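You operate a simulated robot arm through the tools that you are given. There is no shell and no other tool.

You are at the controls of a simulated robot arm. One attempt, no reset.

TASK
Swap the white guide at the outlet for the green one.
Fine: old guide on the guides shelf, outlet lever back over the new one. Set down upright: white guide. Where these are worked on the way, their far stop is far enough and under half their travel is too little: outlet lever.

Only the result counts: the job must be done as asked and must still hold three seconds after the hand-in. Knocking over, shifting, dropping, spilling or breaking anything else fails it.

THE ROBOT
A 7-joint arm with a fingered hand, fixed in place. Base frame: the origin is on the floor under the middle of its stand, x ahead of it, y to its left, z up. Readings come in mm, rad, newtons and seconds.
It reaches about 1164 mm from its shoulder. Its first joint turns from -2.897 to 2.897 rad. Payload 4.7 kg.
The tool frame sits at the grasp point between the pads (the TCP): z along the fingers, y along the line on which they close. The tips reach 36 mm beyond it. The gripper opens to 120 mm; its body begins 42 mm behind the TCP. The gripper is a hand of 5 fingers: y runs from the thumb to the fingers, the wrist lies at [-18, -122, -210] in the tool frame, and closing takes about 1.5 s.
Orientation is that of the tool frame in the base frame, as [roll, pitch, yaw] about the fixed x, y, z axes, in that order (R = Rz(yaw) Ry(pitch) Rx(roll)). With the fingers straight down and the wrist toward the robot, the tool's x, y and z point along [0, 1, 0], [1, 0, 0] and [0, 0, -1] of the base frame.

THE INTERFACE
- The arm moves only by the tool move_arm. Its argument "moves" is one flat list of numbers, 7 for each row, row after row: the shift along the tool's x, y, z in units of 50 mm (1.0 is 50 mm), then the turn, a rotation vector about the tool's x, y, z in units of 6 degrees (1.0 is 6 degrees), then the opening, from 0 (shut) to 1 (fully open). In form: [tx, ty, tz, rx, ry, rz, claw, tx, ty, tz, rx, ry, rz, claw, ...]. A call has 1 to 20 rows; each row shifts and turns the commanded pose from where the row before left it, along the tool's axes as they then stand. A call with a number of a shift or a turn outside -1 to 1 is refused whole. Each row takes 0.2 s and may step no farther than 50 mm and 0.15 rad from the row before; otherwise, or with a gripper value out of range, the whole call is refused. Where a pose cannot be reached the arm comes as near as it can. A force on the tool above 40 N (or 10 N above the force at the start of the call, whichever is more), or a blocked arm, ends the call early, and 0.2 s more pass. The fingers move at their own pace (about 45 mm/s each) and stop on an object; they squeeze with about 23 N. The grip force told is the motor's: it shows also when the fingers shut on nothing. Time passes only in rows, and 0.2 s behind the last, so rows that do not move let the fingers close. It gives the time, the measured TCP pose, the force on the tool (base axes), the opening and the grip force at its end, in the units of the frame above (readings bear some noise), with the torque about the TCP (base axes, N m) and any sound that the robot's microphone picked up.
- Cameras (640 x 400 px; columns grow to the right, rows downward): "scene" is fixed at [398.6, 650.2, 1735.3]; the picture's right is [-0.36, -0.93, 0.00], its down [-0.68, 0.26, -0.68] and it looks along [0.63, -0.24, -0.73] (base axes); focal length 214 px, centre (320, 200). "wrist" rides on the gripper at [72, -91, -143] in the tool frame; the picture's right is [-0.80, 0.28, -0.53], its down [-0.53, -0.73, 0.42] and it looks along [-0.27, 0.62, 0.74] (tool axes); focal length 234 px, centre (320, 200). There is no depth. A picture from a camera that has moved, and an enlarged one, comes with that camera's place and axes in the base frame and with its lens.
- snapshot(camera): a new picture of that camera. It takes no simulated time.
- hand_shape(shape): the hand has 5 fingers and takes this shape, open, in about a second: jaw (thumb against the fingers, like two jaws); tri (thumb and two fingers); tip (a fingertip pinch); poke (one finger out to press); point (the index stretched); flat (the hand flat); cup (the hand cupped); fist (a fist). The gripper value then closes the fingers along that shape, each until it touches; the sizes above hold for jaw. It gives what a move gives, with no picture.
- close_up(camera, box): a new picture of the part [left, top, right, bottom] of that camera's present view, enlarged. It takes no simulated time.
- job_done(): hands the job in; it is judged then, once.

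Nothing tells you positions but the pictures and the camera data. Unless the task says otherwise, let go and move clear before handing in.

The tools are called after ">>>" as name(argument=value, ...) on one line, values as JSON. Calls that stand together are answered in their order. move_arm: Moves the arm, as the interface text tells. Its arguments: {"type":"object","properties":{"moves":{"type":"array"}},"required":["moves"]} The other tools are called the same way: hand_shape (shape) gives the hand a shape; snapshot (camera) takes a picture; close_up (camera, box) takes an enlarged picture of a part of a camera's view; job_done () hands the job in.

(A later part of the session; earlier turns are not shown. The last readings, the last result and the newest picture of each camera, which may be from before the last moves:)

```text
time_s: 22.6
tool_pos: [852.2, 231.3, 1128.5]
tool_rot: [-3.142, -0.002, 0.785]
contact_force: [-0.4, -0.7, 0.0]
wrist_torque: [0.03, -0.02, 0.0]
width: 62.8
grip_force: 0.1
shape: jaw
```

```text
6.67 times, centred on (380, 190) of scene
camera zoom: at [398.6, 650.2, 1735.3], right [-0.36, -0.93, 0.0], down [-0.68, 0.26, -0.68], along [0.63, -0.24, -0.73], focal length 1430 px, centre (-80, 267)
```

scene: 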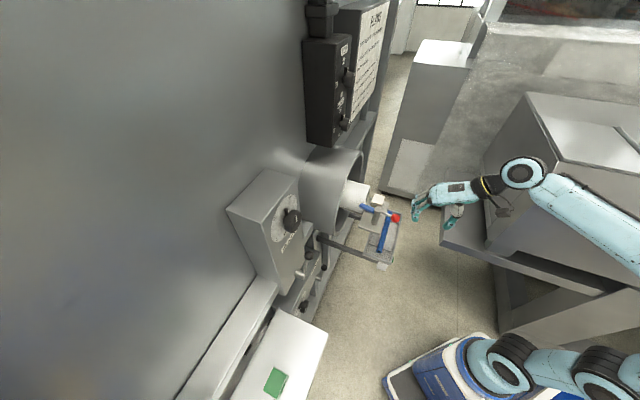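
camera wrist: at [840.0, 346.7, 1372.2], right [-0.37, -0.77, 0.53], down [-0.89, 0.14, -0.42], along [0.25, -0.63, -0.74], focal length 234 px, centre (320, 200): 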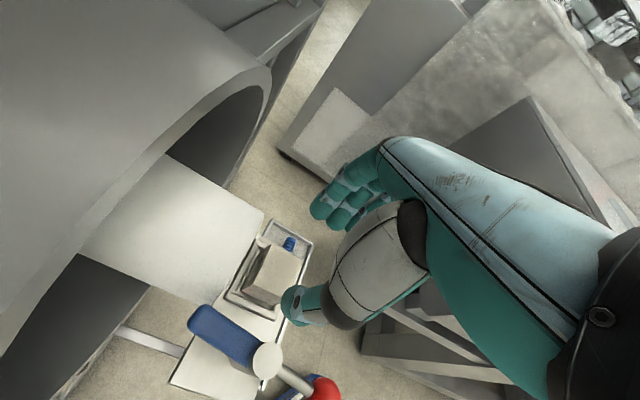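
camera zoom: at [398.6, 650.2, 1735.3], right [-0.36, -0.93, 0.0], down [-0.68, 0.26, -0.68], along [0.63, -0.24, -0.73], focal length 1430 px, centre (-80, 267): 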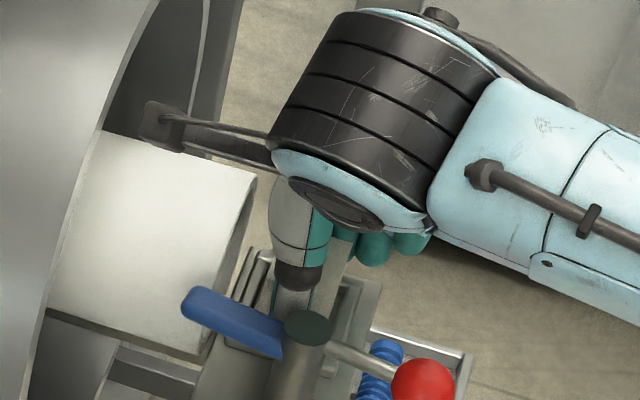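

The guide is between thumb and fingers with no contact force. I'll close the hand.

>>> move_arm(moves=[0, 0, 0, 0, 0, 0, 0.2, 0, 0, 0, 0, 0, 0, 0.2, 0, 0, 0, 0, 0, 0, 0.1, 0, 0, 0, 0, 0, 0, 0.1, 0, 0, 0, 0, 0, 0, 0.1, 0, 0, 0, 0, 0, 0, 0.1])

>>> close_up(camera="wrist", box=[160, 160, 420, 360])

>>> close_up(camera="scene", box=[340, 160, 420, 220])

```text
time_s: 24.0
tool_pos: [852.9, 231.5, 1127.8]
tool_rot: [-3.141, 0.001, 0.784]
contact_force: [0.1, -0.1, -0.4]
wrist_torque: [0.03, 0.0, 0.01]
width: 46.7
grip_force: 22.6
shape: jaw
```

```text
2.00 times, centred on (290, 260) of wrist
camera zoom: at [838.9, 347.0, 1271.1], right [-0.37, -0.77, 0.53], down [-0.89, 0.14, -0.42], along [0.25, -0.63, -0.74], focal length 468 px, centre (380, 80)
```

zoom: 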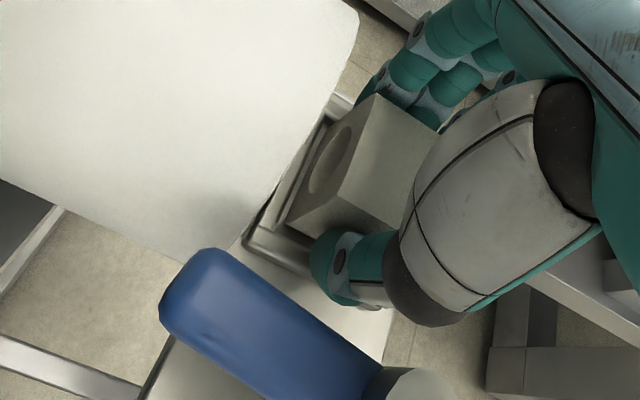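

```text
6.67 times, centred on (380, 190) of scene
camera zoom: at [398.6, 650.2, 1735.3], right [-0.36, -0.93, 0.0], down [-0.68, 0.26, -0.68], along [0.63, -0.24, -0.73], focal length 1430 px, centre (-80, 267)
```

zoom: 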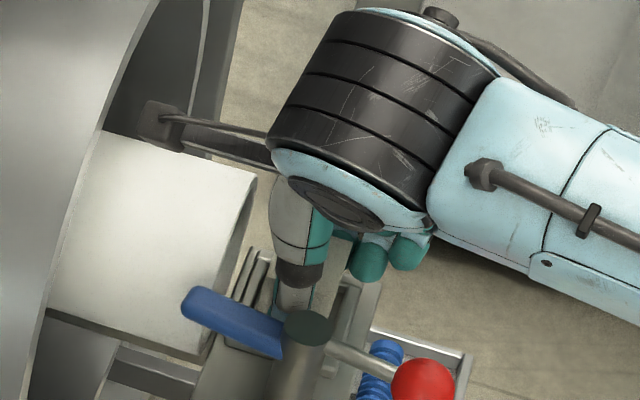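

I have a firm hold: 22.6 N at 46.7 mm. I'll lift straight up, a little at first and then clear.

>>> move_arm(moves=[0, 0, -0.2, 0, 0, 0, 0.1, 0, 0, -0.3, 0, 0, 0, 0.1, 0, 0, -0.5, 0, 0, 0, 0.1, 0, 0, -0.5, 0, 0, 0, 0.1, 0, 0, -0.5, 0, 0, 0, 0.1, 0, 0, -0.6, 0, 0, 0, 0.1])

>>> close_up(camera="wrist", box=[160, 160, 420, 360])

>>> close_up(camera="scene", box=[330, 140, 430, 220])

```text
time_s: 25.4
tool_pos: [851.5, 232.2, 1258.0]
tool_rot: [-3.141, 0.002, 0.785]
contact_force: [0.9, -0.1, -0.5]
wrist_torque: [-0.02, 0.0, 0.0]
width: 46.8
grip_force: 22.7
shape: jaw
```

```text
2.00 times, centred on (290, 260) of wrist
camera zoom: at [839.1, 346.5, 1400.5], right [-0.37, -0.77, 0.53], down [-0.89, 0.14, -0.42], along [0.25, -0.63, -0.74], focal length 468 px, centre (380, 80)
```

zoom: 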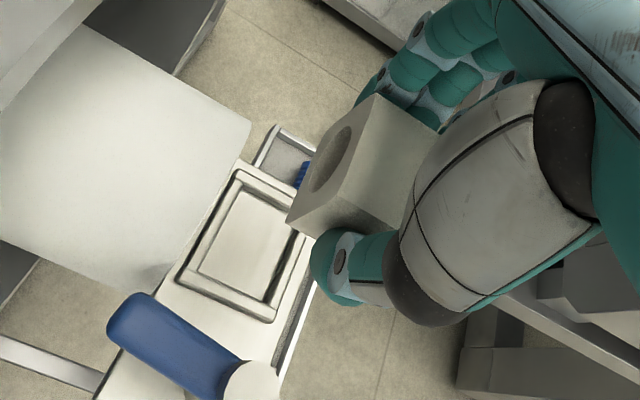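

```text
5.00 times, centred on (380, 180) of scene
camera zoom: at [398.6, 650.2, 1735.3], right [-0.36, -0.93, 0.0], down [-0.68, 0.26, -0.68], along [0.63, -0.24, -0.73], focal length 1072 px, centre (20, 300)
```

zoom: 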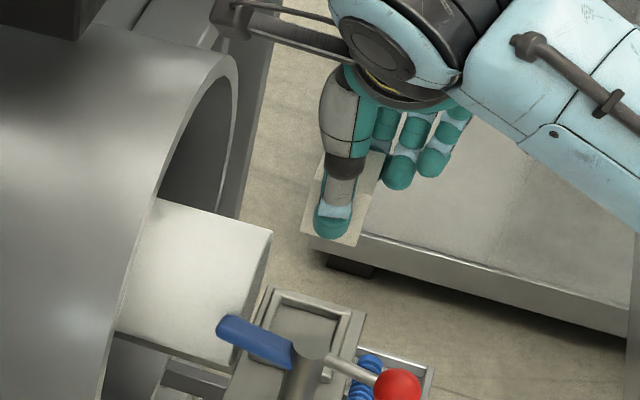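

The white guide is out and hanging level. While the empty pocket is in view, I'll take an enlarged picture of it for seating the green guide later.

>>> close_up(camera="wrist", box=[220, 220, 330, 340])

>>> close_up(camera="scene", box=[365, 190, 415, 222])

```text
3.33 times, centred on (275, 280) of wrist
camera zoom: at [839.1, 346.5, 1400.5], right [-0.37, -0.77, 0.53], down [-0.89, 0.14, -0.42], along [0.25, -0.63, -0.74], focal length 781 px, centre (470, -67)
```

zoom: 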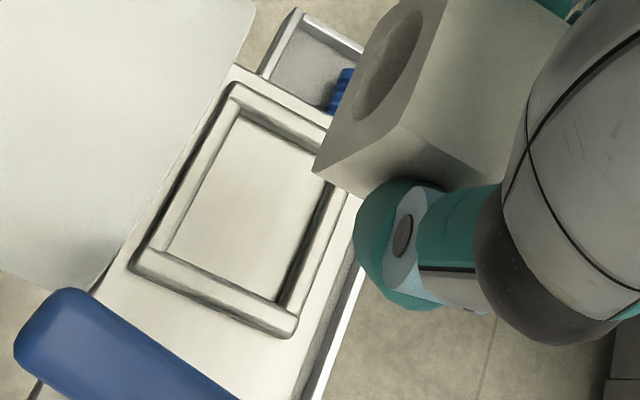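

```text
12.50 times, centred on (390, 206) of scene
camera zoom: at [398.6, 650.2, 1735.3], right [-0.36, -0.93, 0.0], down [-0.68, 0.26, -0.68], along [0.63, -0.24, -0.73], focal length 2681 px, centre (-555, 125)
```

zoom: 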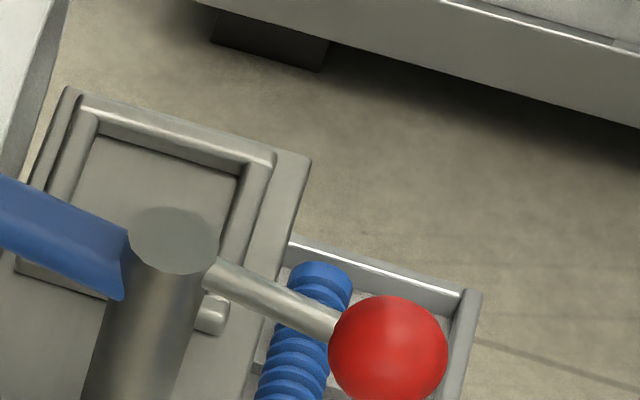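

The pocket's inside is about 49 × 60 mm, centred near p 762, s −440, which leaves good clearance for the green guide. Now I'll back away from the outlet and carry the white guide toward the free right end of the shelf.

>>> move_arm(moves=[-0.5, 0, 0, 0, 0, 0, 0.1, -0.8, 0, 0, 0, 0, 0, 0.1, 0, -0.8, 0, 0, 0, 0, 0.1, 0, -0.9, 0, 0, 0, 0, 0.1, 0, -0.9, 0, 0, 0, 0, 0.1, 0, -0.9, 0, 0, 0, 0, 0.1, 0, -0.9, 0, 0, 0, 0, 0.1, 0, -0.9, 0, 0, 0, 0, 0.1, 0, -0.9, 0, 0, 0, 0, 0.1, 0, -0.9, 0, 0, 0, 0, 0.1, 0, -0.9, 0, 0, 0, 0, 0.1, 0, -0.9, 0, 0, 0, 0, 0.1, 0, -0.9, 0, 0, 0, 0, 0.1, 0, -0.56, 0, 0, 0, 0, 0.1])

>>> snapshot(camera="wrist")

>>> snapshot(camera="scene")

```text
time_s: 28.4
tool_pos: [465.8, 499.4, 1189.1]
tool_rot: [-3.141, -0.001, 0.785]
contact_force: [-0.7, -0.4, -1.3]
wrist_torque: [0.02, -0.04, -0.02]
width: 46.9
grip_force: 22.9
shape: jaw
out of reach, approached as far as the arm can: row 10, 11, 12, 13, 14
```

```text
taken
camera wrist: at [452.2, 615.0, 1331.5], right [-0.37, -0.77, 0.52], down [-0.89, 0.14, -0.42], along [0.25, -0.63, -0.74], focal length 234 px, centre (320, 200)
```

wrist: 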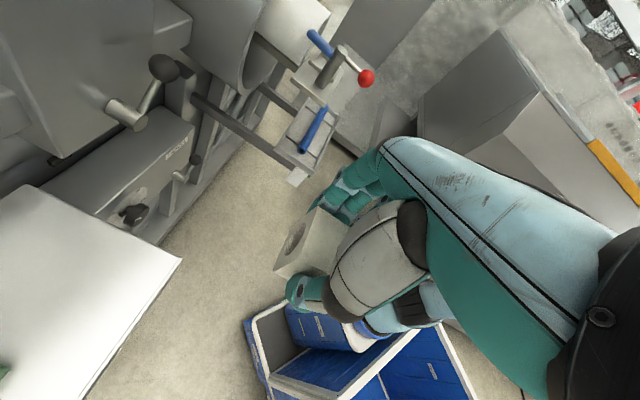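

```text
taken
```

scene: 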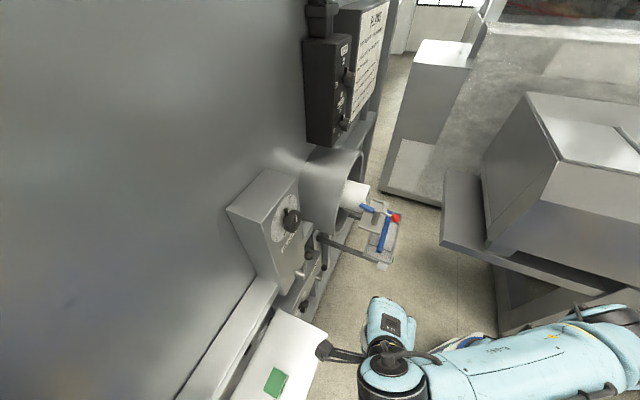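

In this hand orientation the arm hit a reach limit, so the hand is now at p≈682, s≈24, z≈1189, still holding the guide. I'll go lower, where the arm should have more room, and try approaching the shelf from there.

>>> move_arm(moves=[0, 0, 0.7, 0, 0, 0, 0.1, 0, 0, 0.7, 0, 0, 0, 0.1, 0, -0.5, 0, 0, 0, 0, 0.1, 0, -0.6, 0, 0, 0, 0, 0.1])

```text
time_s: 29.4
tool_pos: [426.5, 537.7, 1118.0]
tool_rot: [3.14, 0.001, 0.785]
contact_force: [0.9, -0.4, -0.5]
wrist_torque: [0.02, 0.04, 0.0]
width: 46.9
grip_force: 23.7
shape: jaw
```

At the lower height it is reachable: p≈682, s≈79. Now I'll move over the shelf's free right end.

>>> move_arm(moves=[0.8, 0, 0, 0, 0, 0, 0.1, 0.8, 0, 0, 0, 0, 0, 0.1, 0.8, 0, 0, 0, 0, 0, 0.1, 0.8, 0, 0, 0, 0, 0, 0.1])

>>> snapshot(camera="wrist")

>>> snapshot(camera="scene")

```text
time_s: 30.4
tool_pos: [539.1, 644.8, 1111.2]
tool_rot: [-3.14, 0.0, 0.787]
contact_force: [-1.0, -1.1, 1.2]
wrist_torque: [0.05, -0.06, 0.02]
width: 46.9
grip_force: 23.0
shape: jaw
out of reach, approached as far as the arm can: row 4
```

```text
taken
camera wrist: at [525.3, 761.0, 1254.0], right [-0.37, -0.77, 0.52], down [-0.89, 0.14, -0.42], along [0.25, -0.63, -0.74], focal length 234 px, centre (320, 200)
```

wrist: 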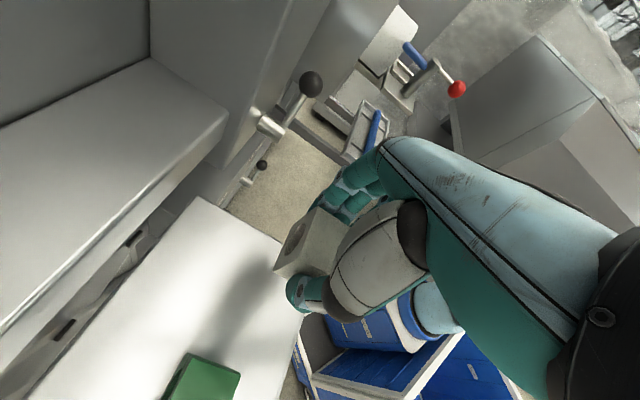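

```text
taken
```

scene: 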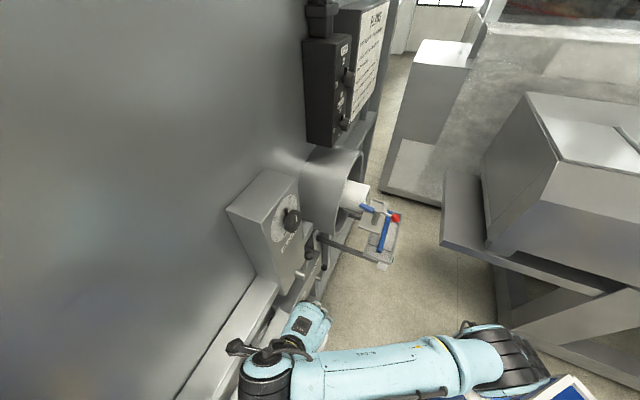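

The hand is over the free part of the shelf at p≈837, s≈75, with the green guide well to the left (s 173–222). I'll lower to a little above the surface.

>>> move_arm(moves=[0, 0, 0.5, 0, 0, 0, 0.1, 0, 0, 0.5, 0, 0, 0, 0.1, 0, 0, 0.4, 0, 0, 0, 0.1])

>>> snapshot(camera="wrist")

>>> close_up(camera="wrist", box=[60, 180, 420, 400])

```text
time_s: 31.2
tool_pos: [537.4, 646.4, 1039.6]
tool_rot: [3.14, 0.0, 0.784]
contact_force: [0.3, -1.1, -1.2]
wrist_torque: [0.01, 0.01, -0.01]
width: 46.8
grip_force: 23.5
shape: jaw
```

```text
taken
camera wrist: at [525.7, 761.2, 1182.8], right [-0.37, -0.77, 0.53], down [-0.89, 0.14, -0.42], along [0.25, -0.63, -0.74], focal length 234 px, centre (320, 200)
```

wrist: 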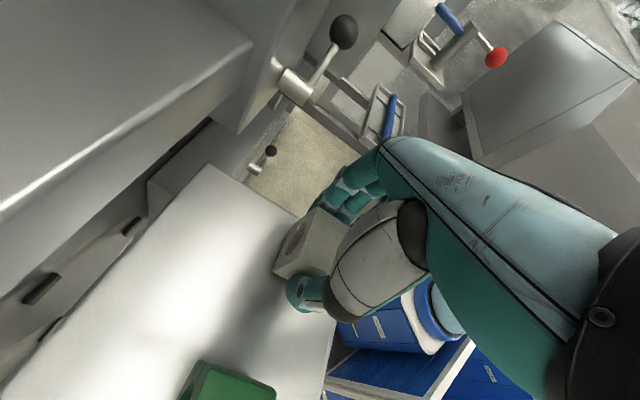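

```text
1.78 times, centred on (240, 290) of wrist
camera zoom: at [525.7, 761.2, 1182.8], right [-0.37, -0.77, 0.53], down [-0.89, 0.14, -0.42], along [0.25, -0.63, -0.74], focal length 416 px, centre (462, 40)
```

zoom: 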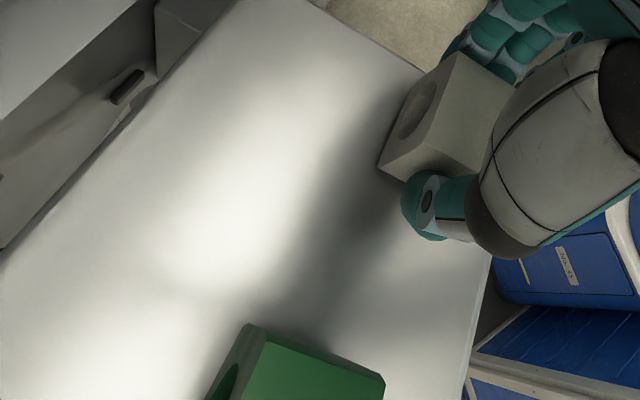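

The shelf surface is clear under the guide. I'll go down in small steps and watch the force for touchdown.

>>> move_arm(moves=[0, 0, 0.08, 0, 0, 0, 0.1, 0, 0, 0.08, 0, 0, 0, 0.1])

>>> move_arm(moves=[0, 0, 0.06, 0, 0, 0, 0.1])

>>> move_arm(moves=[0, 0, 0.05, 0, 0, 0, 0.1])

```text
time_s: 31.8
tool_pos: [539.6, 645.3, 1034.8]
tool_rot: [-3.141, -0.002, 0.784]
contact_force: [0.5, 1.4, 3.6]
wrist_torque: [-0.07, -0.13, 0.04]
width: 47.0
grip_force: 23.2
shape: jaw
```

```text
time_s: 32.2
tool_pos: [539.1, 645.7, 1032.7]
tool_rot: [-3.14, -0.003, 0.786]
contact_force: [1.0, 2.1, 17.4]
wrist_torque: [-0.08, -0.14, 0.09]
width: 47.9
grip_force: 23.1
shape: jaw
```

```text
time_s: 32.6
tool_pos: [538.7, 645.3, 1031.2]
tool_rot: [-3.14, -0.006, 0.786]
contact_force: [2.5, 3.8, 35.0]
wrist_torque: [0.06, -0.1, 0.09]
width: 49.2
grip_force: 22.9
shape: jaw
```

Touchdown: the vertical force rose at TCP z ≈ 1034. I'll ease off the pressure slightly and look before opening.

>>> move_arm(moves=[0, 0, -0.05, 0, 0, 0, 0.1])

>>> close_up(camera="wrist", box=[180, 160, 420, 340])

>>> close_up(camera="scene", box=[200, 280, 360, 400])

```text
time_s: 33.0
tool_pos: [538.2, 643.3, 1030.3]
tool_rot: [-3.141, -0.002, 0.786]
contact_force: [2.9, 3.8, 32.2]
wrist_torque: [0.08, -0.07, 0.04]
width: 49.5
grip_force: 22.6
shape: jaw
```

```text
2.22 times, centred on (300, 250) of wrist
camera zoom: at [524.8, 760.5, 1174.1], right [-0.37, -0.77, 0.52], down [-0.89, 0.14, -0.43], along [0.25, -0.63, -0.74], focal length 520 px, centre (364, 89)
```

zoom: 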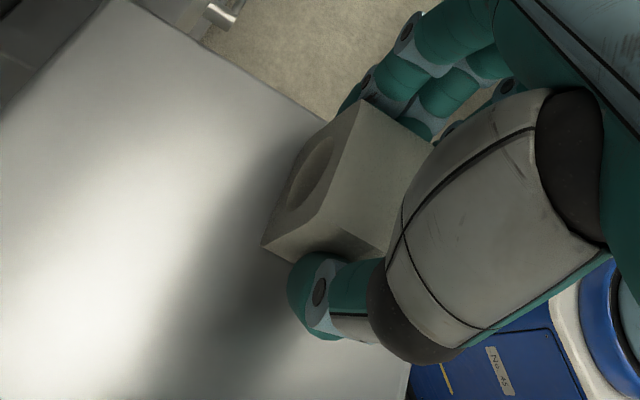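

```text
3.33 times, centred on (280, 340) of scene
camera zoom: at [398.6, 650.2, 1735.3], right [-0.36, -0.93, 0.0], down [-0.68, 0.26, -0.68], along [0.63, -0.24, -0.73], focal length 715 px, centre (453, -267)
```

zoom: 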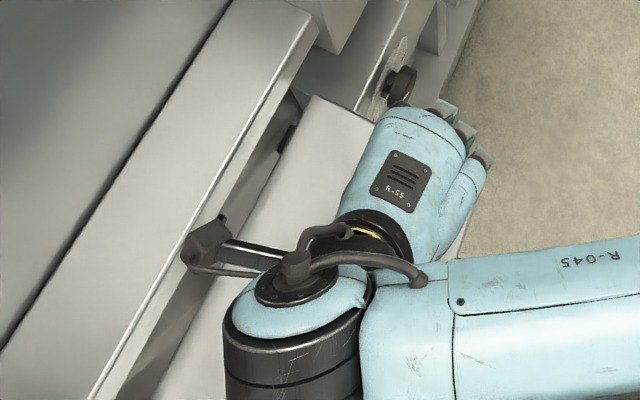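

>>> move_arm(moves=[0, 0, -0.04, 0, 0, 0, 0.1])

>>> move_arm(moves=[0, 0, 0, 0, 0, 0, 0.1])

```text
time_s: 33.4
tool_pos: [539.7, 645.3, 1031.0]
tool_rot: [3.14, 0.0, 0.785]
contact_force: [2.0, 2.4, 23.2]
wrist_torque: [0.0, -0.09, 0.05]
width: 49.7
grip_force: 23.1
shape: jaw
```

```text
time_s: 33.8
tool_pos: [537.6, 645.1, 1032.3]
tool_rot: [-3.141, -0.001, 0.784]
contact_force: [1.4, 1.3, 20.2]
wrist_torque: [-0.01, -0.04, 0.0]
width: 49.2
grip_force: 23.4
shape: jaw
```

>>> move_arm(moves=[0, 0, -0.05, 0, 0, 0, 0.1, 0, 0, 0, 0, 0, 0, 0.1])

```text
time_s: 34.4
tool_pos: [538.2, 645.8, 1032.9]
tool_rot: [3.141, 0.001, 0.786]
contact_force: [0.2, -0.3, 3.5]
wrist_torque: [-0.06, -0.04, 0.0]
width: 48.3
grip_force: 23.2
shape: jaw
```

There is only a light 3.5 N left, with the guide resting on the shelf. I'll open the hand gently.

>>> move_arm(moves=[0, 0, 0, 0, 0, 0, 0.45, 0, 0, 0, 0, 0, 0, 0.5, 0, 0, 0, 0, 0, 0, 0.55, 0, 0, 0, 0, 0, 0, 0.6, 0, 0, 0, 0, 0, 0, 0.6])

>>> close_up(camera="wrist", box=[180, 160, 420, 340])

```text
time_s: 35.6
tool_pos: [538.3, 645.7, 1034.2]
tool_rot: [3.142, 0.001, 0.785]
contact_force: [-0.2, 0.8, 0.0]
wrist_torque: [0.0, 0.01, -0.02]
width: 71.8
grip_force: 0.0
shape: jaw
```

```text
2.22 times, centred on (300, 250) of wrist
camera zoom: at [525.4, 761.4, 1176.8], right [-0.37, -0.77, 0.53], down [-0.89, 0.14, -0.42], along [0.25, -0.63, -0.74], focal length 520 px, centre (364, 89)
```

zoom: 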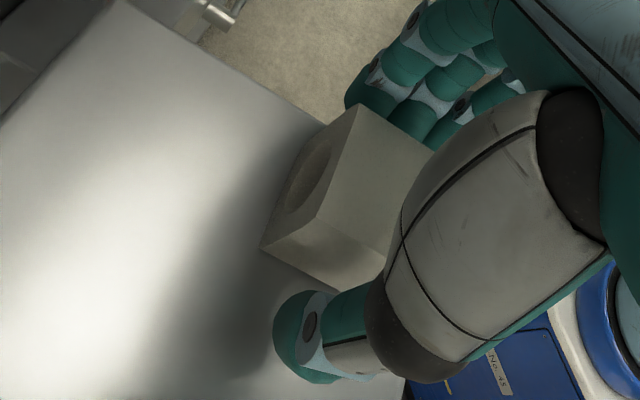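

The white guide stands upright on the shelf by itself. I'll lift straight up off it.

>>> move_arm(moves=[0, 0, -0.4, 0, 0, 0, 0.6, 0, 0, -0.5, 0, 0, 0, 0.6, 0, 0, -0.4, 0, 0, 0, 0.6])

>>> snapshot(camera="wrist")

```text
time_s: 36.4
tool_pos: [538.4, 644.3, 1099.4]
tool_rot: [3.14, -0.001, 0.786]
contact_force: [-0.3, 0.0, 0.2]
wrist_torque: [0.0, -0.03, 0.0]
width: 71.6
grip_force: 0.0
shape: jaw
```

```text
taken
camera wrist: at [525.5, 761.1, 1242.0], right [-0.37, -0.77, 0.53], down [-0.89, 0.14, -0.42], along [0.25, -0.63, -0.74], focal length 234 px, centre (320, 200)
```

wrist: 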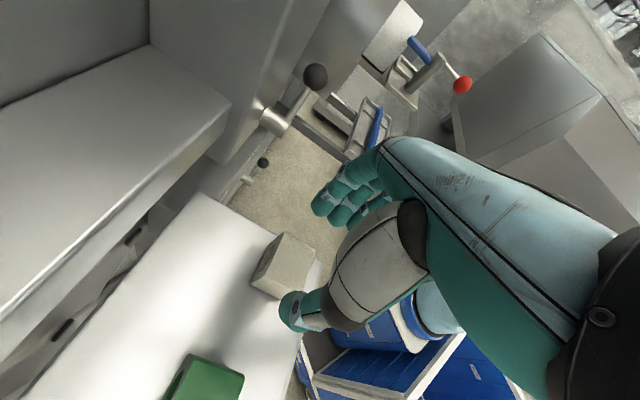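

>>> close_up(camera="wrist", box=[140, 210, 340, 400])

>>> close_up(camera="scene", box=[220, 300, 360, 400])

```text
2.11 times, centred on (240, 305) of wrist
camera zoom: at [525.5, 761.1, 1242.0], right [-0.37, -0.77, 0.53], down [-0.89, 0.14, -0.42], along [0.25, -0.63, -0.74], focal length 493 px, centre (488, -21)
```

zoom: 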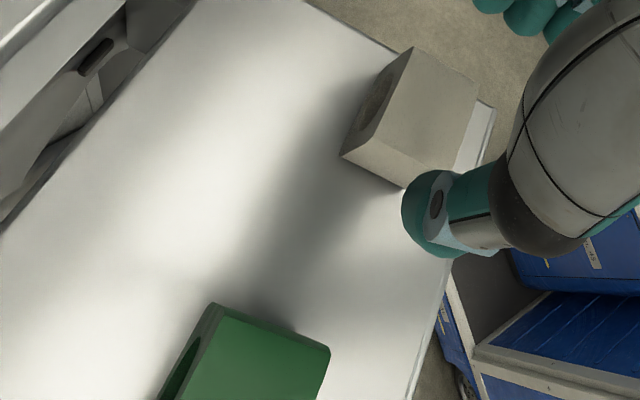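

```text
4.00 times, centred on (290, 350) of scene
camera zoom: at [398.6, 650.2, 1735.3], right [-0.36, -0.93, 0.0], down [-0.68, 0.26, -0.68], along [0.63, -0.24, -0.73], focal length 858 px, centre (440, -400)
```

zoom: 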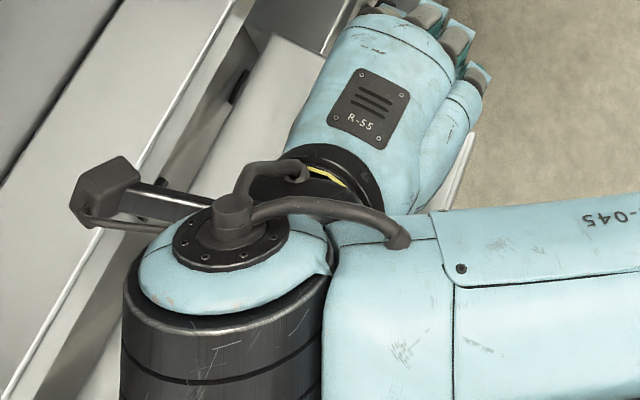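

Both guides are in view. The green one is at about p 836–878, s 171–219. I'll step toward it and check the reach at each step.

>>> move_arm(moves=[0, -0.8, 0, 0, 0, 0, 0.6])

>>> move_arm(moves=[0, -0.5, 0, 0, 0, 0, 0.6])

```text
time_s: 36.8
tool_pos: [517.8, 660.9, 1094.5]
tool_rot: [-3.14, -0.001, 0.783]
contact_force: [0.2, 0.1, 0.0]
wrist_torque: [0.04, 0.0, 0.0]
width: 71.7
grip_force: 0.1
shape: jaw
out of reach, approached as far as the arm can: row 1
```

```text
time_s: 37.2
tool_pos: [517.5, 661.2, 1093.3]
tool_rot: [3.14, 0.0, 0.786]
contact_force: [-0.6, 0.6, 0.2]
wrist_torque: [-0.03, 0.02, 0.01]
width: 72.0
grip_force: 0.0
shape: jaw
out of reach, approached as far as the arm can: row 1
```

With the thumb on the left, the green guide is out of reach. The alternative is to grip the same solid side faces with the hand turned 180°, thumb on the right and fingers in the 41 mm gap before the black guide. I'll back off in front of the shelf and turn the hand there.

>>> move_arm(moves=[-0.9, 0, 0, 0, 0, 0, 0.6, -0.9, 0, 0, 0, 0, 0, 0.6, -0.9, 0, 0, 0, 0, 0, 0.6, 0, 0, 0, 0, 0, -1, 0.6, 0, 0, 0, 0, 0, -1, 0.6, 0, 0, 0, 0, 0, -1, 0.6, 0, 0, 0, 0, 0, -1, 0.6, 0, 0, 0, 0, 0, -1, 0.6, 0, 0, 0, 0, 0, -1, 0.6, 0, 0, 0, 0, 0, -1, 0.6, 0, 0, 0, 0, 0, -1, 0.6, 0, 0, 0, 0, 0, -1, 0.6, 0, 0, 0, 0, 0, -1, 0.6])

>>> snapshot(camera="wrist")

```text
time_s: 40.0
tool_pos: [420.3, 566.9, 1094.3]
tool_rot: [3.141, -0.001, 1.834]
contact_force: [0.0, 0.7, -0.4]
wrist_torque: [0.0, -0.01, -0.03]
width: 71.9
grip_force: 0.0
shape: jaw
```

```text
taken
camera wrist: at [313.3, 612.5, 1236.8], right [0.48, -0.7, 0.53], down [-0.57, -0.7, -0.42], along [0.67, -0.09, -0.74], focal length 234 px, centre (320, 200)
```

wrist: 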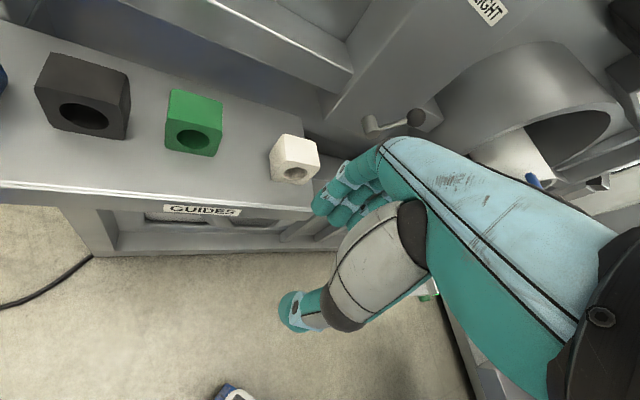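

This is a clean view of the shelf: black, green and white guides all upright. I'll zoom in to measure the gap between green and black.

>>> close_up(camera="wrist", box=[20, 40, 240, 180])

>>> close_up(camera="wrist", box=[150, 70, 340, 200])

```text
2.86 times, centred on (130, 110) of wrist
camera zoom: at [313.3, 612.5, 1236.8], right [0.48, -0.7, 0.53], down [-0.57, -0.7, -0.42], along [0.67, -0.09, -0.74], focal length 669 px, centre (863, 457)
```

zoom: 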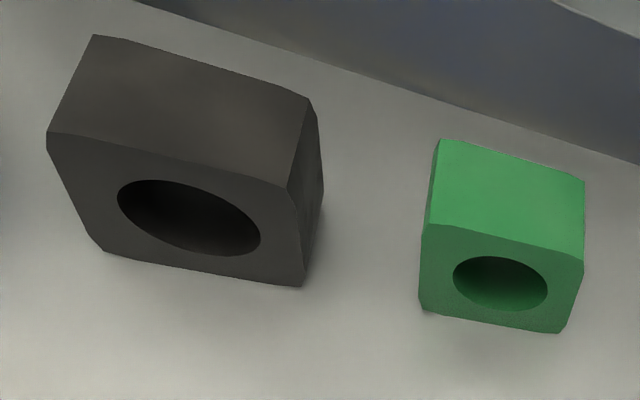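

```text
3.08 times, centred on (245, 135) of wrist
camera zoom: at [313.3, 612.5, 1236.8], right [0.48, -0.7, 0.53], down [-0.57, -0.7, -0.42], along [0.67, -0.09, -0.74], focal length 720 px, centre (551, 400)
```

zoom: 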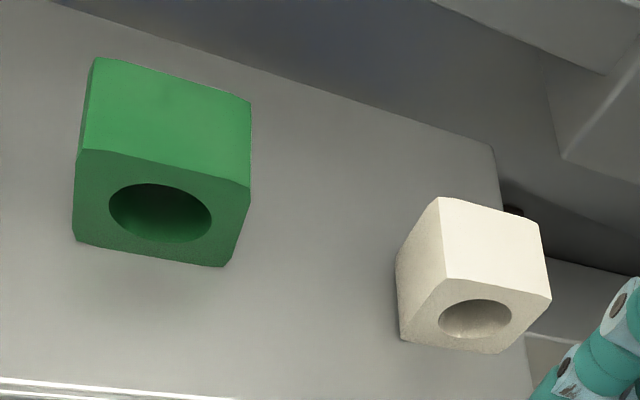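

Cross-checking with the placed white guide gives the shelf surface at z ≈ 980 and the guide tops at ≈ 1030. The green guide is at p 835.5–874.5, s 171–219.4, and the black one starts at s ≈ 253. I'll keep turning the hand to the 180° orientation.

>>> move_arm(moves=[0, 0, 0, 0, 0, -1, 0.48, 0, 0, 0, 0, 0, -1, 0.48, 0, 0, 0, 0, 0, -1, 0.48, 0, 0, 0, 0, 0, -1, 0.48, 0, 0, 0, 0, 0, -1, 0.48, 0, 0, 0, 0, 0, -1, 0.48, 0, 0, 0, 0, 0, -1, 0.48, 0, 0, 0, 0, 0, -1, 0.48, 0, 0, 0, 0, 0, -1, 0.48, 0, 0, 0, 0, 0, -1, 0.48])

>>> move_arm(moves=[0, 0, 0, 0, 0, -1, 0.48, 0, 0, 0, 0, 0, -1, 0.48, 0, 0, 0, 0, 0, -1, 0.48, 0, 0, 0, 0, 0, -1, 0.48, 0, 0, 0, 0, 0, -1, 0.48, 0, 0, 0, 0, 0, -1, 0.48, 0, 0, 0, 0, 0, -1, 0.48, 0, 0, 0, 0, 0, -1, 0.48, 0, 0, 0, 0, 0, -1, 0.48, 0, 0, 0, 0, 0, -1, 0.48])

>>> snapshot(camera="wrist")

>>> snapshot(camera="scene")

```text
time_s: 42.2
tool_pos: [419.6, 566.1, 1093.8]
tool_rot: [3.141, 0.001, 2.88]
contact_force: [0.1, 0.2, 0.1]
wrist_torque: [0.0, 0.02, 0.0]
width: 58.4
grip_force: 0.0
shape: jaw
```

```text
time_s: 44.4
tool_pos: [419.3, 564.6, 1093.8]
tool_rot: [3.141, 0.0, -2.354]
contact_force: [0.2, 0.5, 0.0]
wrist_torque: [-0.02, 0.0, 0.0]
width: 58.2
grip_force: 0.0
shape: jaw
```

```text
taken
camera wrist: at [433.9, 450.1, 1237.2], right [0.37, 0.77, 0.53], down [0.89, -0.14, -0.42], along [-0.25, 0.63, -0.74], focal length 234 px, centre (320, 200)
```

wrist: 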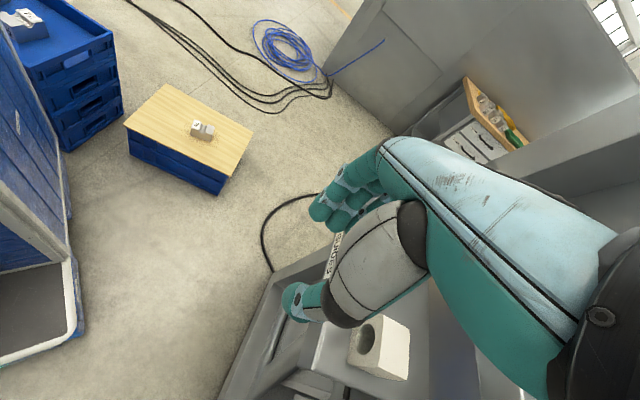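

```text
taken
```

scene: 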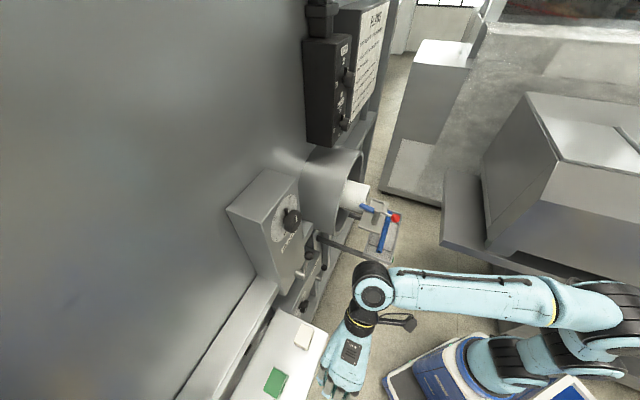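

That orientation is reachable here. I'll take a close scene view to cross-check the guides, then move over the green one.

>>> close_up(camera="scene", box=[250, 310, 350, 400])

>>> move_arm(moves=[-0.787, 0.4565, 0, 0, 0, 0, 0.48, -0.787, 0.4565, 0, 0, 0, 0, 0.48, -0.787, 0.4565, 0, 0, 0, 0, 0.48, -0.787, 0.4565, 0, 0, 0, 0, 0.48])

>>> snapshot(camera="wrist")

>>> close_up(camera="scene", box=[230, 290, 370, 400])

```text
4.44 times, centred on (300, 355) of scene
camera zoom: at [398.6, 650.2, 1735.3], right [-0.36, -0.93, 0.0], down [-0.68, 0.26, -0.68], along [0.63, -0.24, -0.73], focal length 953 px, centre (409, -489)
```

zoom: 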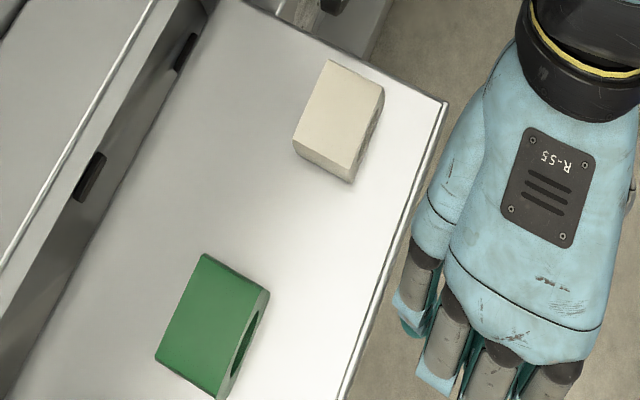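

```text
time_s: 45.4
tool_pos: [468.3, 742.2, 1096.3]
tool_rot: [-3.141, 0.002, -2.355]
contact_force: [-1.0, -1.2, 1.0]
wrist_torque: [0.07, 0.0, -0.02]
width: 57.8
grip_force: 0.0
shape: jaw
```

```text
taken
camera wrist: at [481.6, 626.5, 1238.4], right [0.37, 0.76, 0.53], down [0.89, -0.14, -0.42], along [-0.25, 0.63, -0.74], focal length 234 px, centre (320, 200)
```

wrist: 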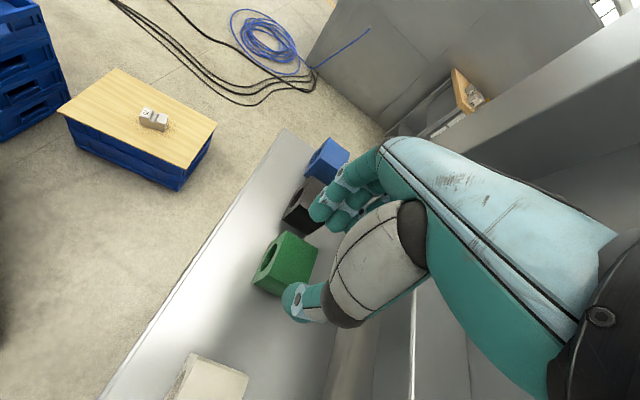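

```text
3.64 times, centred on (300, 345) of scene
camera zoom: at [398.6, 650.2, 1735.3], right [-0.36, -0.93, 0.0], down [-0.68, 0.26, -0.68], along [0.63, -0.24, -0.73], focal length 780 px, centre (393, -327)
```

zoom: 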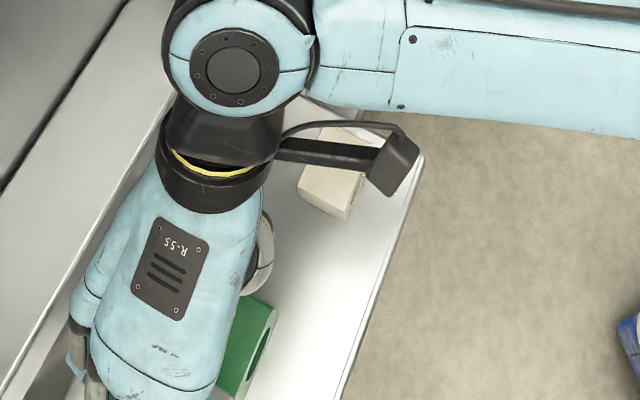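

The hand is above the green guide (p≈856, s≈194) with room to spare. I'll zoom the wrist view to verify that the fingers line up with the gap between green and black.

>>> close_up(camera="wrist", box=[230, 130, 400, 340])

```text
1.90 times, centred on (315, 235) of wrist
camera zoom: at [481.6, 626.5, 1238.4], right [0.37, 0.76, 0.53], down [0.89, -0.14, -0.42], along [-0.25, 0.63, -0.74], focal length 446 px, centre (330, 133)
```

zoom: 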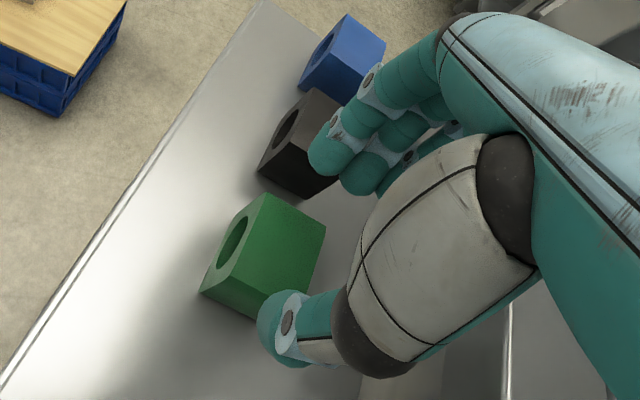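

The alignment looks good: the fingers sit 3–5 mm outside the green's far face and the thumb is on its near side. I'll descend in two steps.

>>> move_arm(moves=[0, 0, 0.28, 0, 0, 0, 0.48, 0, 0, 0.28, 0, 0, 0, 0.48])

>>> close_up(camera="wrist", box=[230, 130, 400, 340])

```text
time_s: 46.0
tool_pos: [468.1, 741.5, 1066.1]
tool_rot: [-3.141, 0.001, -2.356]
contact_force: [0.2, 0.2, 1.0]
wrist_torque: [0.0, -0.01, 0.0]
width: 58.0
grip_force: 0.0
shape: jaw
```

```text
1.90 times, centred on (315, 235) of wrist
camera zoom: at [481.4, 626.2, 1209.0], right [0.37, 0.77, 0.53], down [0.89, -0.14, -0.42], along [-0.25, 0.63, -0.74], focal length 446 px, centre (330, 133)
```

zoom: 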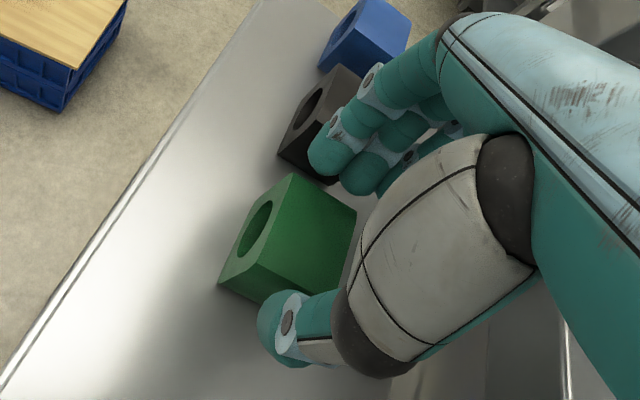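

>>> move_arm(moves=[0, 0, 0.2, 0, 0, 0, 0.48, 0, 0, 0.1, 0, 0, 0, 0.48])

>>> close_up(camera="wrist", box=[230, 130, 400, 340])

```text
time_s: 46.6
tool_pos: [467.0, 740.8, 1050.3]
tool_rot: [-3.141, -0.001, -2.354]
contact_force: [-0.4, -1.0, 0.0]
wrist_torque: [0.0, 0.0, -0.03]
width: 57.9
grip_force: 0.1
shape: jaw
```

```text
1.90 times, centred on (315, 235) of wrist
camera zoom: at [481.0, 626.1, 1193.6], right [0.37, 0.77, 0.53], down [0.89, -0.14, -0.42], along [-0.25, 0.63, -0.74], focal length 446 px, centre (330, 133)
```

zoom: 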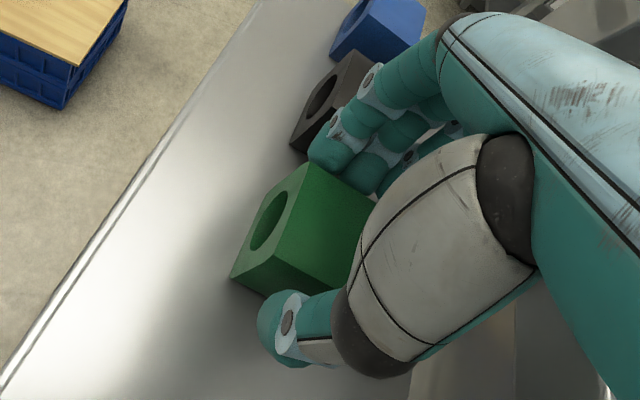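

>>> move_arm(moves=[0, 0, 0.13, 0, 0, 0, 0.48, 0, 0, 0.13, 0, 0, 0, 0.48])

>>> close_up(camera="wrist", box=[230, 130, 400, 340])

```text
time_s: 47.2
tool_pos: [468.2, 742.1, 1037.4]
tool_rot: [3.141, -0.001, -2.358]
contact_force: [0.6, -0.4, 0.2]
wrist_torque: [0.05, -0.02, 0.01]
width: 58.0
grip_force: 0.0
shape: jaw
```

```text
1.90 times, centred on (315, 235) of wrist
camera zoom: at [480.9, 625.8, 1180.8], right [0.37, 0.77, 0.53], down [0.89, -0.14, -0.42], along [-0.25, 0.63, -0.74], focal length 446 px, centre (330, 133)
```

zoom: 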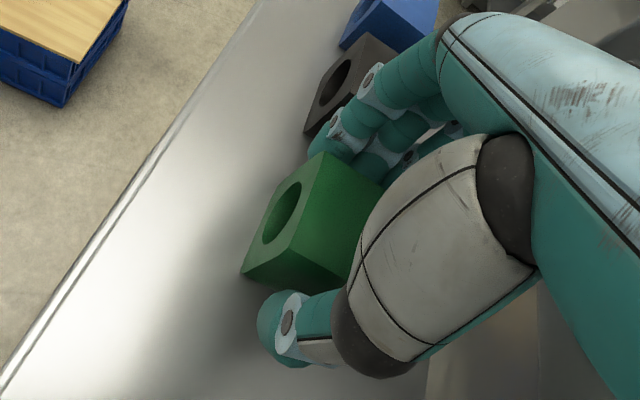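

The green guide is between the fingers with no contact force. I'll close the hand.

>>> move_arm(moves=[0, 0, 0, 0, 0, 0, 0.25, 0, 0, 0, 0, 0, 0, 0.2, 0, 0, 0, 0, 0, 0, 0.1, 0, 0, 0, 0, 0, 0, 0.1, 0, 0, 0, 0, 0, 0, 0.1, 0, 0, 0, 0, 0, 0, 0.1])

>>> close_up(camera="wrist", box=[230, 130, 400, 340])

```text
time_s: 48.6
tool_pos: [467.4, 742.3, 1039.2]
tool_rot: [-3.141, 0.0, -2.357]
contact_force: [0.5, -0.2, 0.3]
wrist_torque: [0.0, -0.02, -0.02]
width: 46.8
grip_force: 23.0
shape: jaw
```

```text
1.90 times, centred on (315, 235) of wrist
camera zoom: at [480.9, 625.9, 1180.7], right [0.37, 0.77, 0.53], down [0.89, -0.14, -0.42], along [-0.25, 0.63, -0.74], focal length 446 px, centre (330, 133)
```

zoom: 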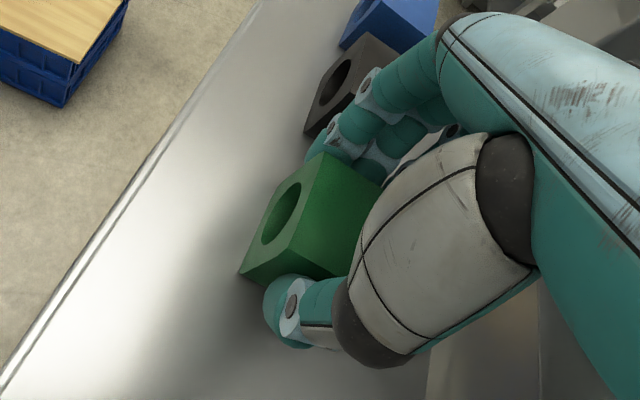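

It's gripped: 46.8 mm wide, 23 N. I'll lift it, then pull it back out in front of the shelf.

>>> move_arm(moves=[0, 0, -0.2, 0, 0, 0, 0.1, 0, 0, -0.4, 0, 0, 0, 0.1, 0, 0, -0.6, 0, 0, 0, 0.1])

>>> close_up(camera="wrist", box=[180, 130, 400, 400])

```text
time_s: 49.4
tool_pos: [468.0, 742.3, 1097.6]
tool_rot: [-3.141, 0.001, -2.357]
contact_force: [0.3, 0.6, -1.4]
wrist_torque: [-0.03, 0.05, 0.0]
width: 47.1
grip_force: 23.1
shape: jaw
```

```text
1.48 times, centred on (290, 265) of wrist
camera zoom: at [480.7, 626.5, 1240.8], right [0.37, 0.77, 0.52], down [0.89, -0.14, -0.42], along [-0.25, 0.63, -0.74], focal length 347 px, centre (364, 104)
```

zoom: 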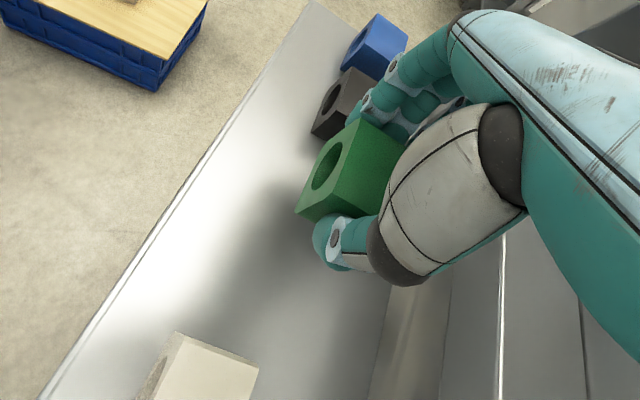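

>>> move_arm(moves=[0.8, 0, 0, 0, 0, 0, 0.1, 0.8, 0, 0, 0, 0, 0, 0.1, 0.8, 0, 0, 0, 0, 0, 0.1, 0.8, 0, 0, 0, 0, 0, 0.1, 0, -0.9, 0, 0, 0, 0, 0.1, 0, -0.9, 0, 0, 0, 0, 0.1])

>>> move_arm(moves=[0, 0, 0, 0, 0, 1, 0.1, 0, 0, 0, 0, 0, 1, 0.1, 0, 0, 0, 0, 0, 1, 0.1, 0, 0, 0, 0, 0, 1, 0.1, 0, 0, 0, 0, 0, 1, 0.1, 0, 0, 0, 0, 0, 1, 0.1, 0, 0, 0, 0, 0, 1, 0.1, 0, 0, 0, 0, 0, 1, 0.1, 0, 0, 0, 0, 0, 1, 0.1, 0, 0, 0, 0, 0, 1, 0.1, 0, 0, 0, 0, 0, 1, 0.1, 0, 0, 0, 0, 0, 1, 0.1, 0, 0, 0, 0, 0, 1, 0.1, 0, 0, 0, 0, 0, 1, 0.1, 0, 0, 0, 0, 0, 1, 0.1])

>>> snapshot(camera="wrist")

```text
time_s: 50.8
tool_pos: [418.7, 566.5, 1097.9]
tool_rot: [-3.141, 0.001, -2.355]
contact_force: [0.1, 0.7, -1.2]
wrist_torque: [-0.02, -0.02, 0.01]
width: 46.9
grip_force: 23.5
shape: jaw
```

```text
time_s: 54.0
tool_pos: [418.1, 566.1, 1097.3]
tool_rot: [-3.141, 0.0, 2.355]
contact_force: [-0.1, 0.1, -0.2]
wrist_torque: [0.01, 0.0, 0.03]
width: 46.8
grip_force: 22.9
shape: jaw
```

```text
taken
camera wrist: at [302.2, 552.1, 1240.7], right [0.77, -0.37, 0.53], down [-0.14, -0.89, -0.42], along [0.63, 0.25, -0.74], focal length 234 px, centre (320, 200)
```

wrist: 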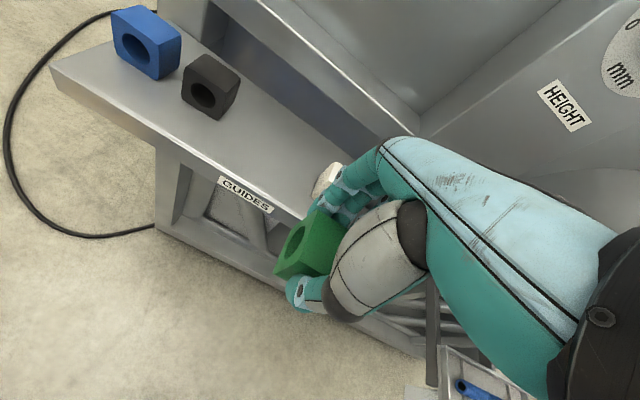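

The shelf is undisturbed and the green guide is held level. I'll now travel toward the outlet, rising as I go.

>>> move_arm(moves=[-0.775, -0.188, -0.335, 0, 0, 0, 0.1, -0.775, -0.188, -0.335, 0, 0, 0, 0.1, -0.775, -0.188, -0.335, 0, 0, 0, 0.1, -0.775, -0.188, -0.335, 0, 0, 0, 0.1, -0.775, -0.188, -0.335, 0, 0, 0, 0.1, -0.775, -0.188, -0.335, 0, 0, 0, 0.1, -0.775, -0.188, -0.335, 0, 0, 0, 0.1, -0.775, -0.188, -0.335, 0, 0, 0, 0.1, -0.775, -0.188, -0.335, 0, 0, 0, 0.1, -0.775, -0.188, -0.335, 0, 0, 0, 0.1, -0.775, -0.188, -0.335, 0, 0, 0, 0.1, -0.775, -0.188, -0.335, 0, 0, 0, 0.1])

>>> move_arm(moves=[0, 0, 0, 0, 0, 1, 0.1, 0, 0, 0, 0, 0, 1, 0.1, 0, 0, 0, 0, 0, 1, 0.1, 0, 0, 0, 0, 0, 1, 0.1, 0, 0, 0, 0, 0, 1, 0.1, 0, 0, 0, 0, 0, 1, 0.1, 0, 0, 0, 0, 0, 1, 0.1, 0, 0, 0, 0, 0, 1, 0.1, 0, 0, 0, 0, 0, 1, 0.1, 0, 0, 0, 0, 0, 1, 0.1, 0, 0, 0, 0, 0, 1, 0.1, 0, 0, 0, 0, 0, 1, 0.1, 0, 0, 0, 0, 0, 1, 0.1, 0, 0, 0, 0, 0, 1, 0.1, 0, 0, 0, 0, 0, 1, 0.1])

>>> snapshot(camera="wrist")

>>> snapshot(camera="scene")

```text
time_s: 56.6
tool_pos: [668.0, 156.7, 1299.0]
tool_rot: [3.139, 0.001, 2.356]
contact_force: [0.4, -0.5, -0.6]
wrist_torque: [-0.05, 0.0, -0.01]
width: 46.7
grip_force: 23.2
shape: jaw
```

```text
time_s: 59.8
tool_pos: [667.7, 157.1, 1298.9]
tool_rot: [3.14, 0.001, 0.785]
contact_force: [0.2, -0.4, -1.0]
wrist_torque: [-0.03, -0.02, -0.02]
width: 46.6
grip_force: 23.1
shape: jaw
```

```text
taken
camera wrist: at [654.7, 272.3, 1442.3], right [-0.37, -0.77, 0.53], down [-0.89, 0.14, -0.42], along [0.25, -0.63, -0.74], focal length 234 px, centre (320, 200)
```

wrist: 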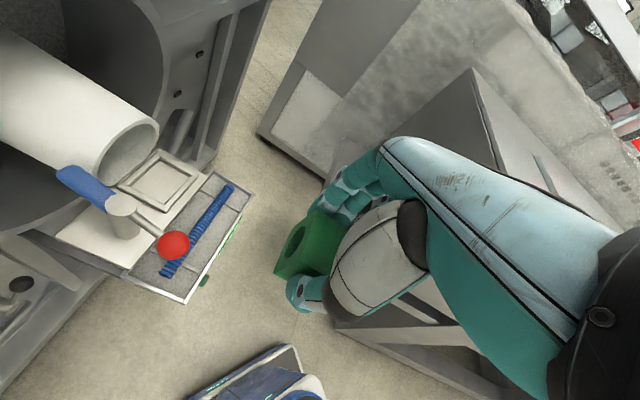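

```text
taken
```

scene: 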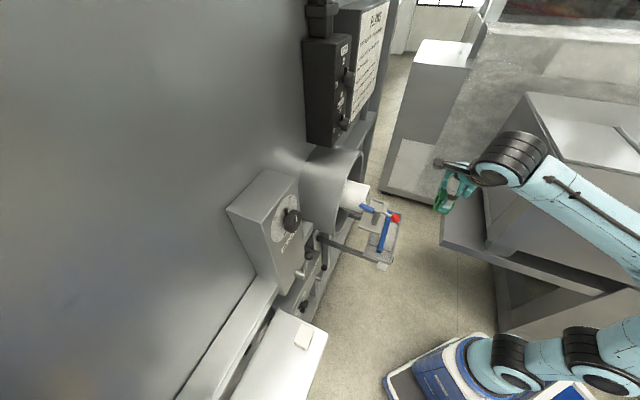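

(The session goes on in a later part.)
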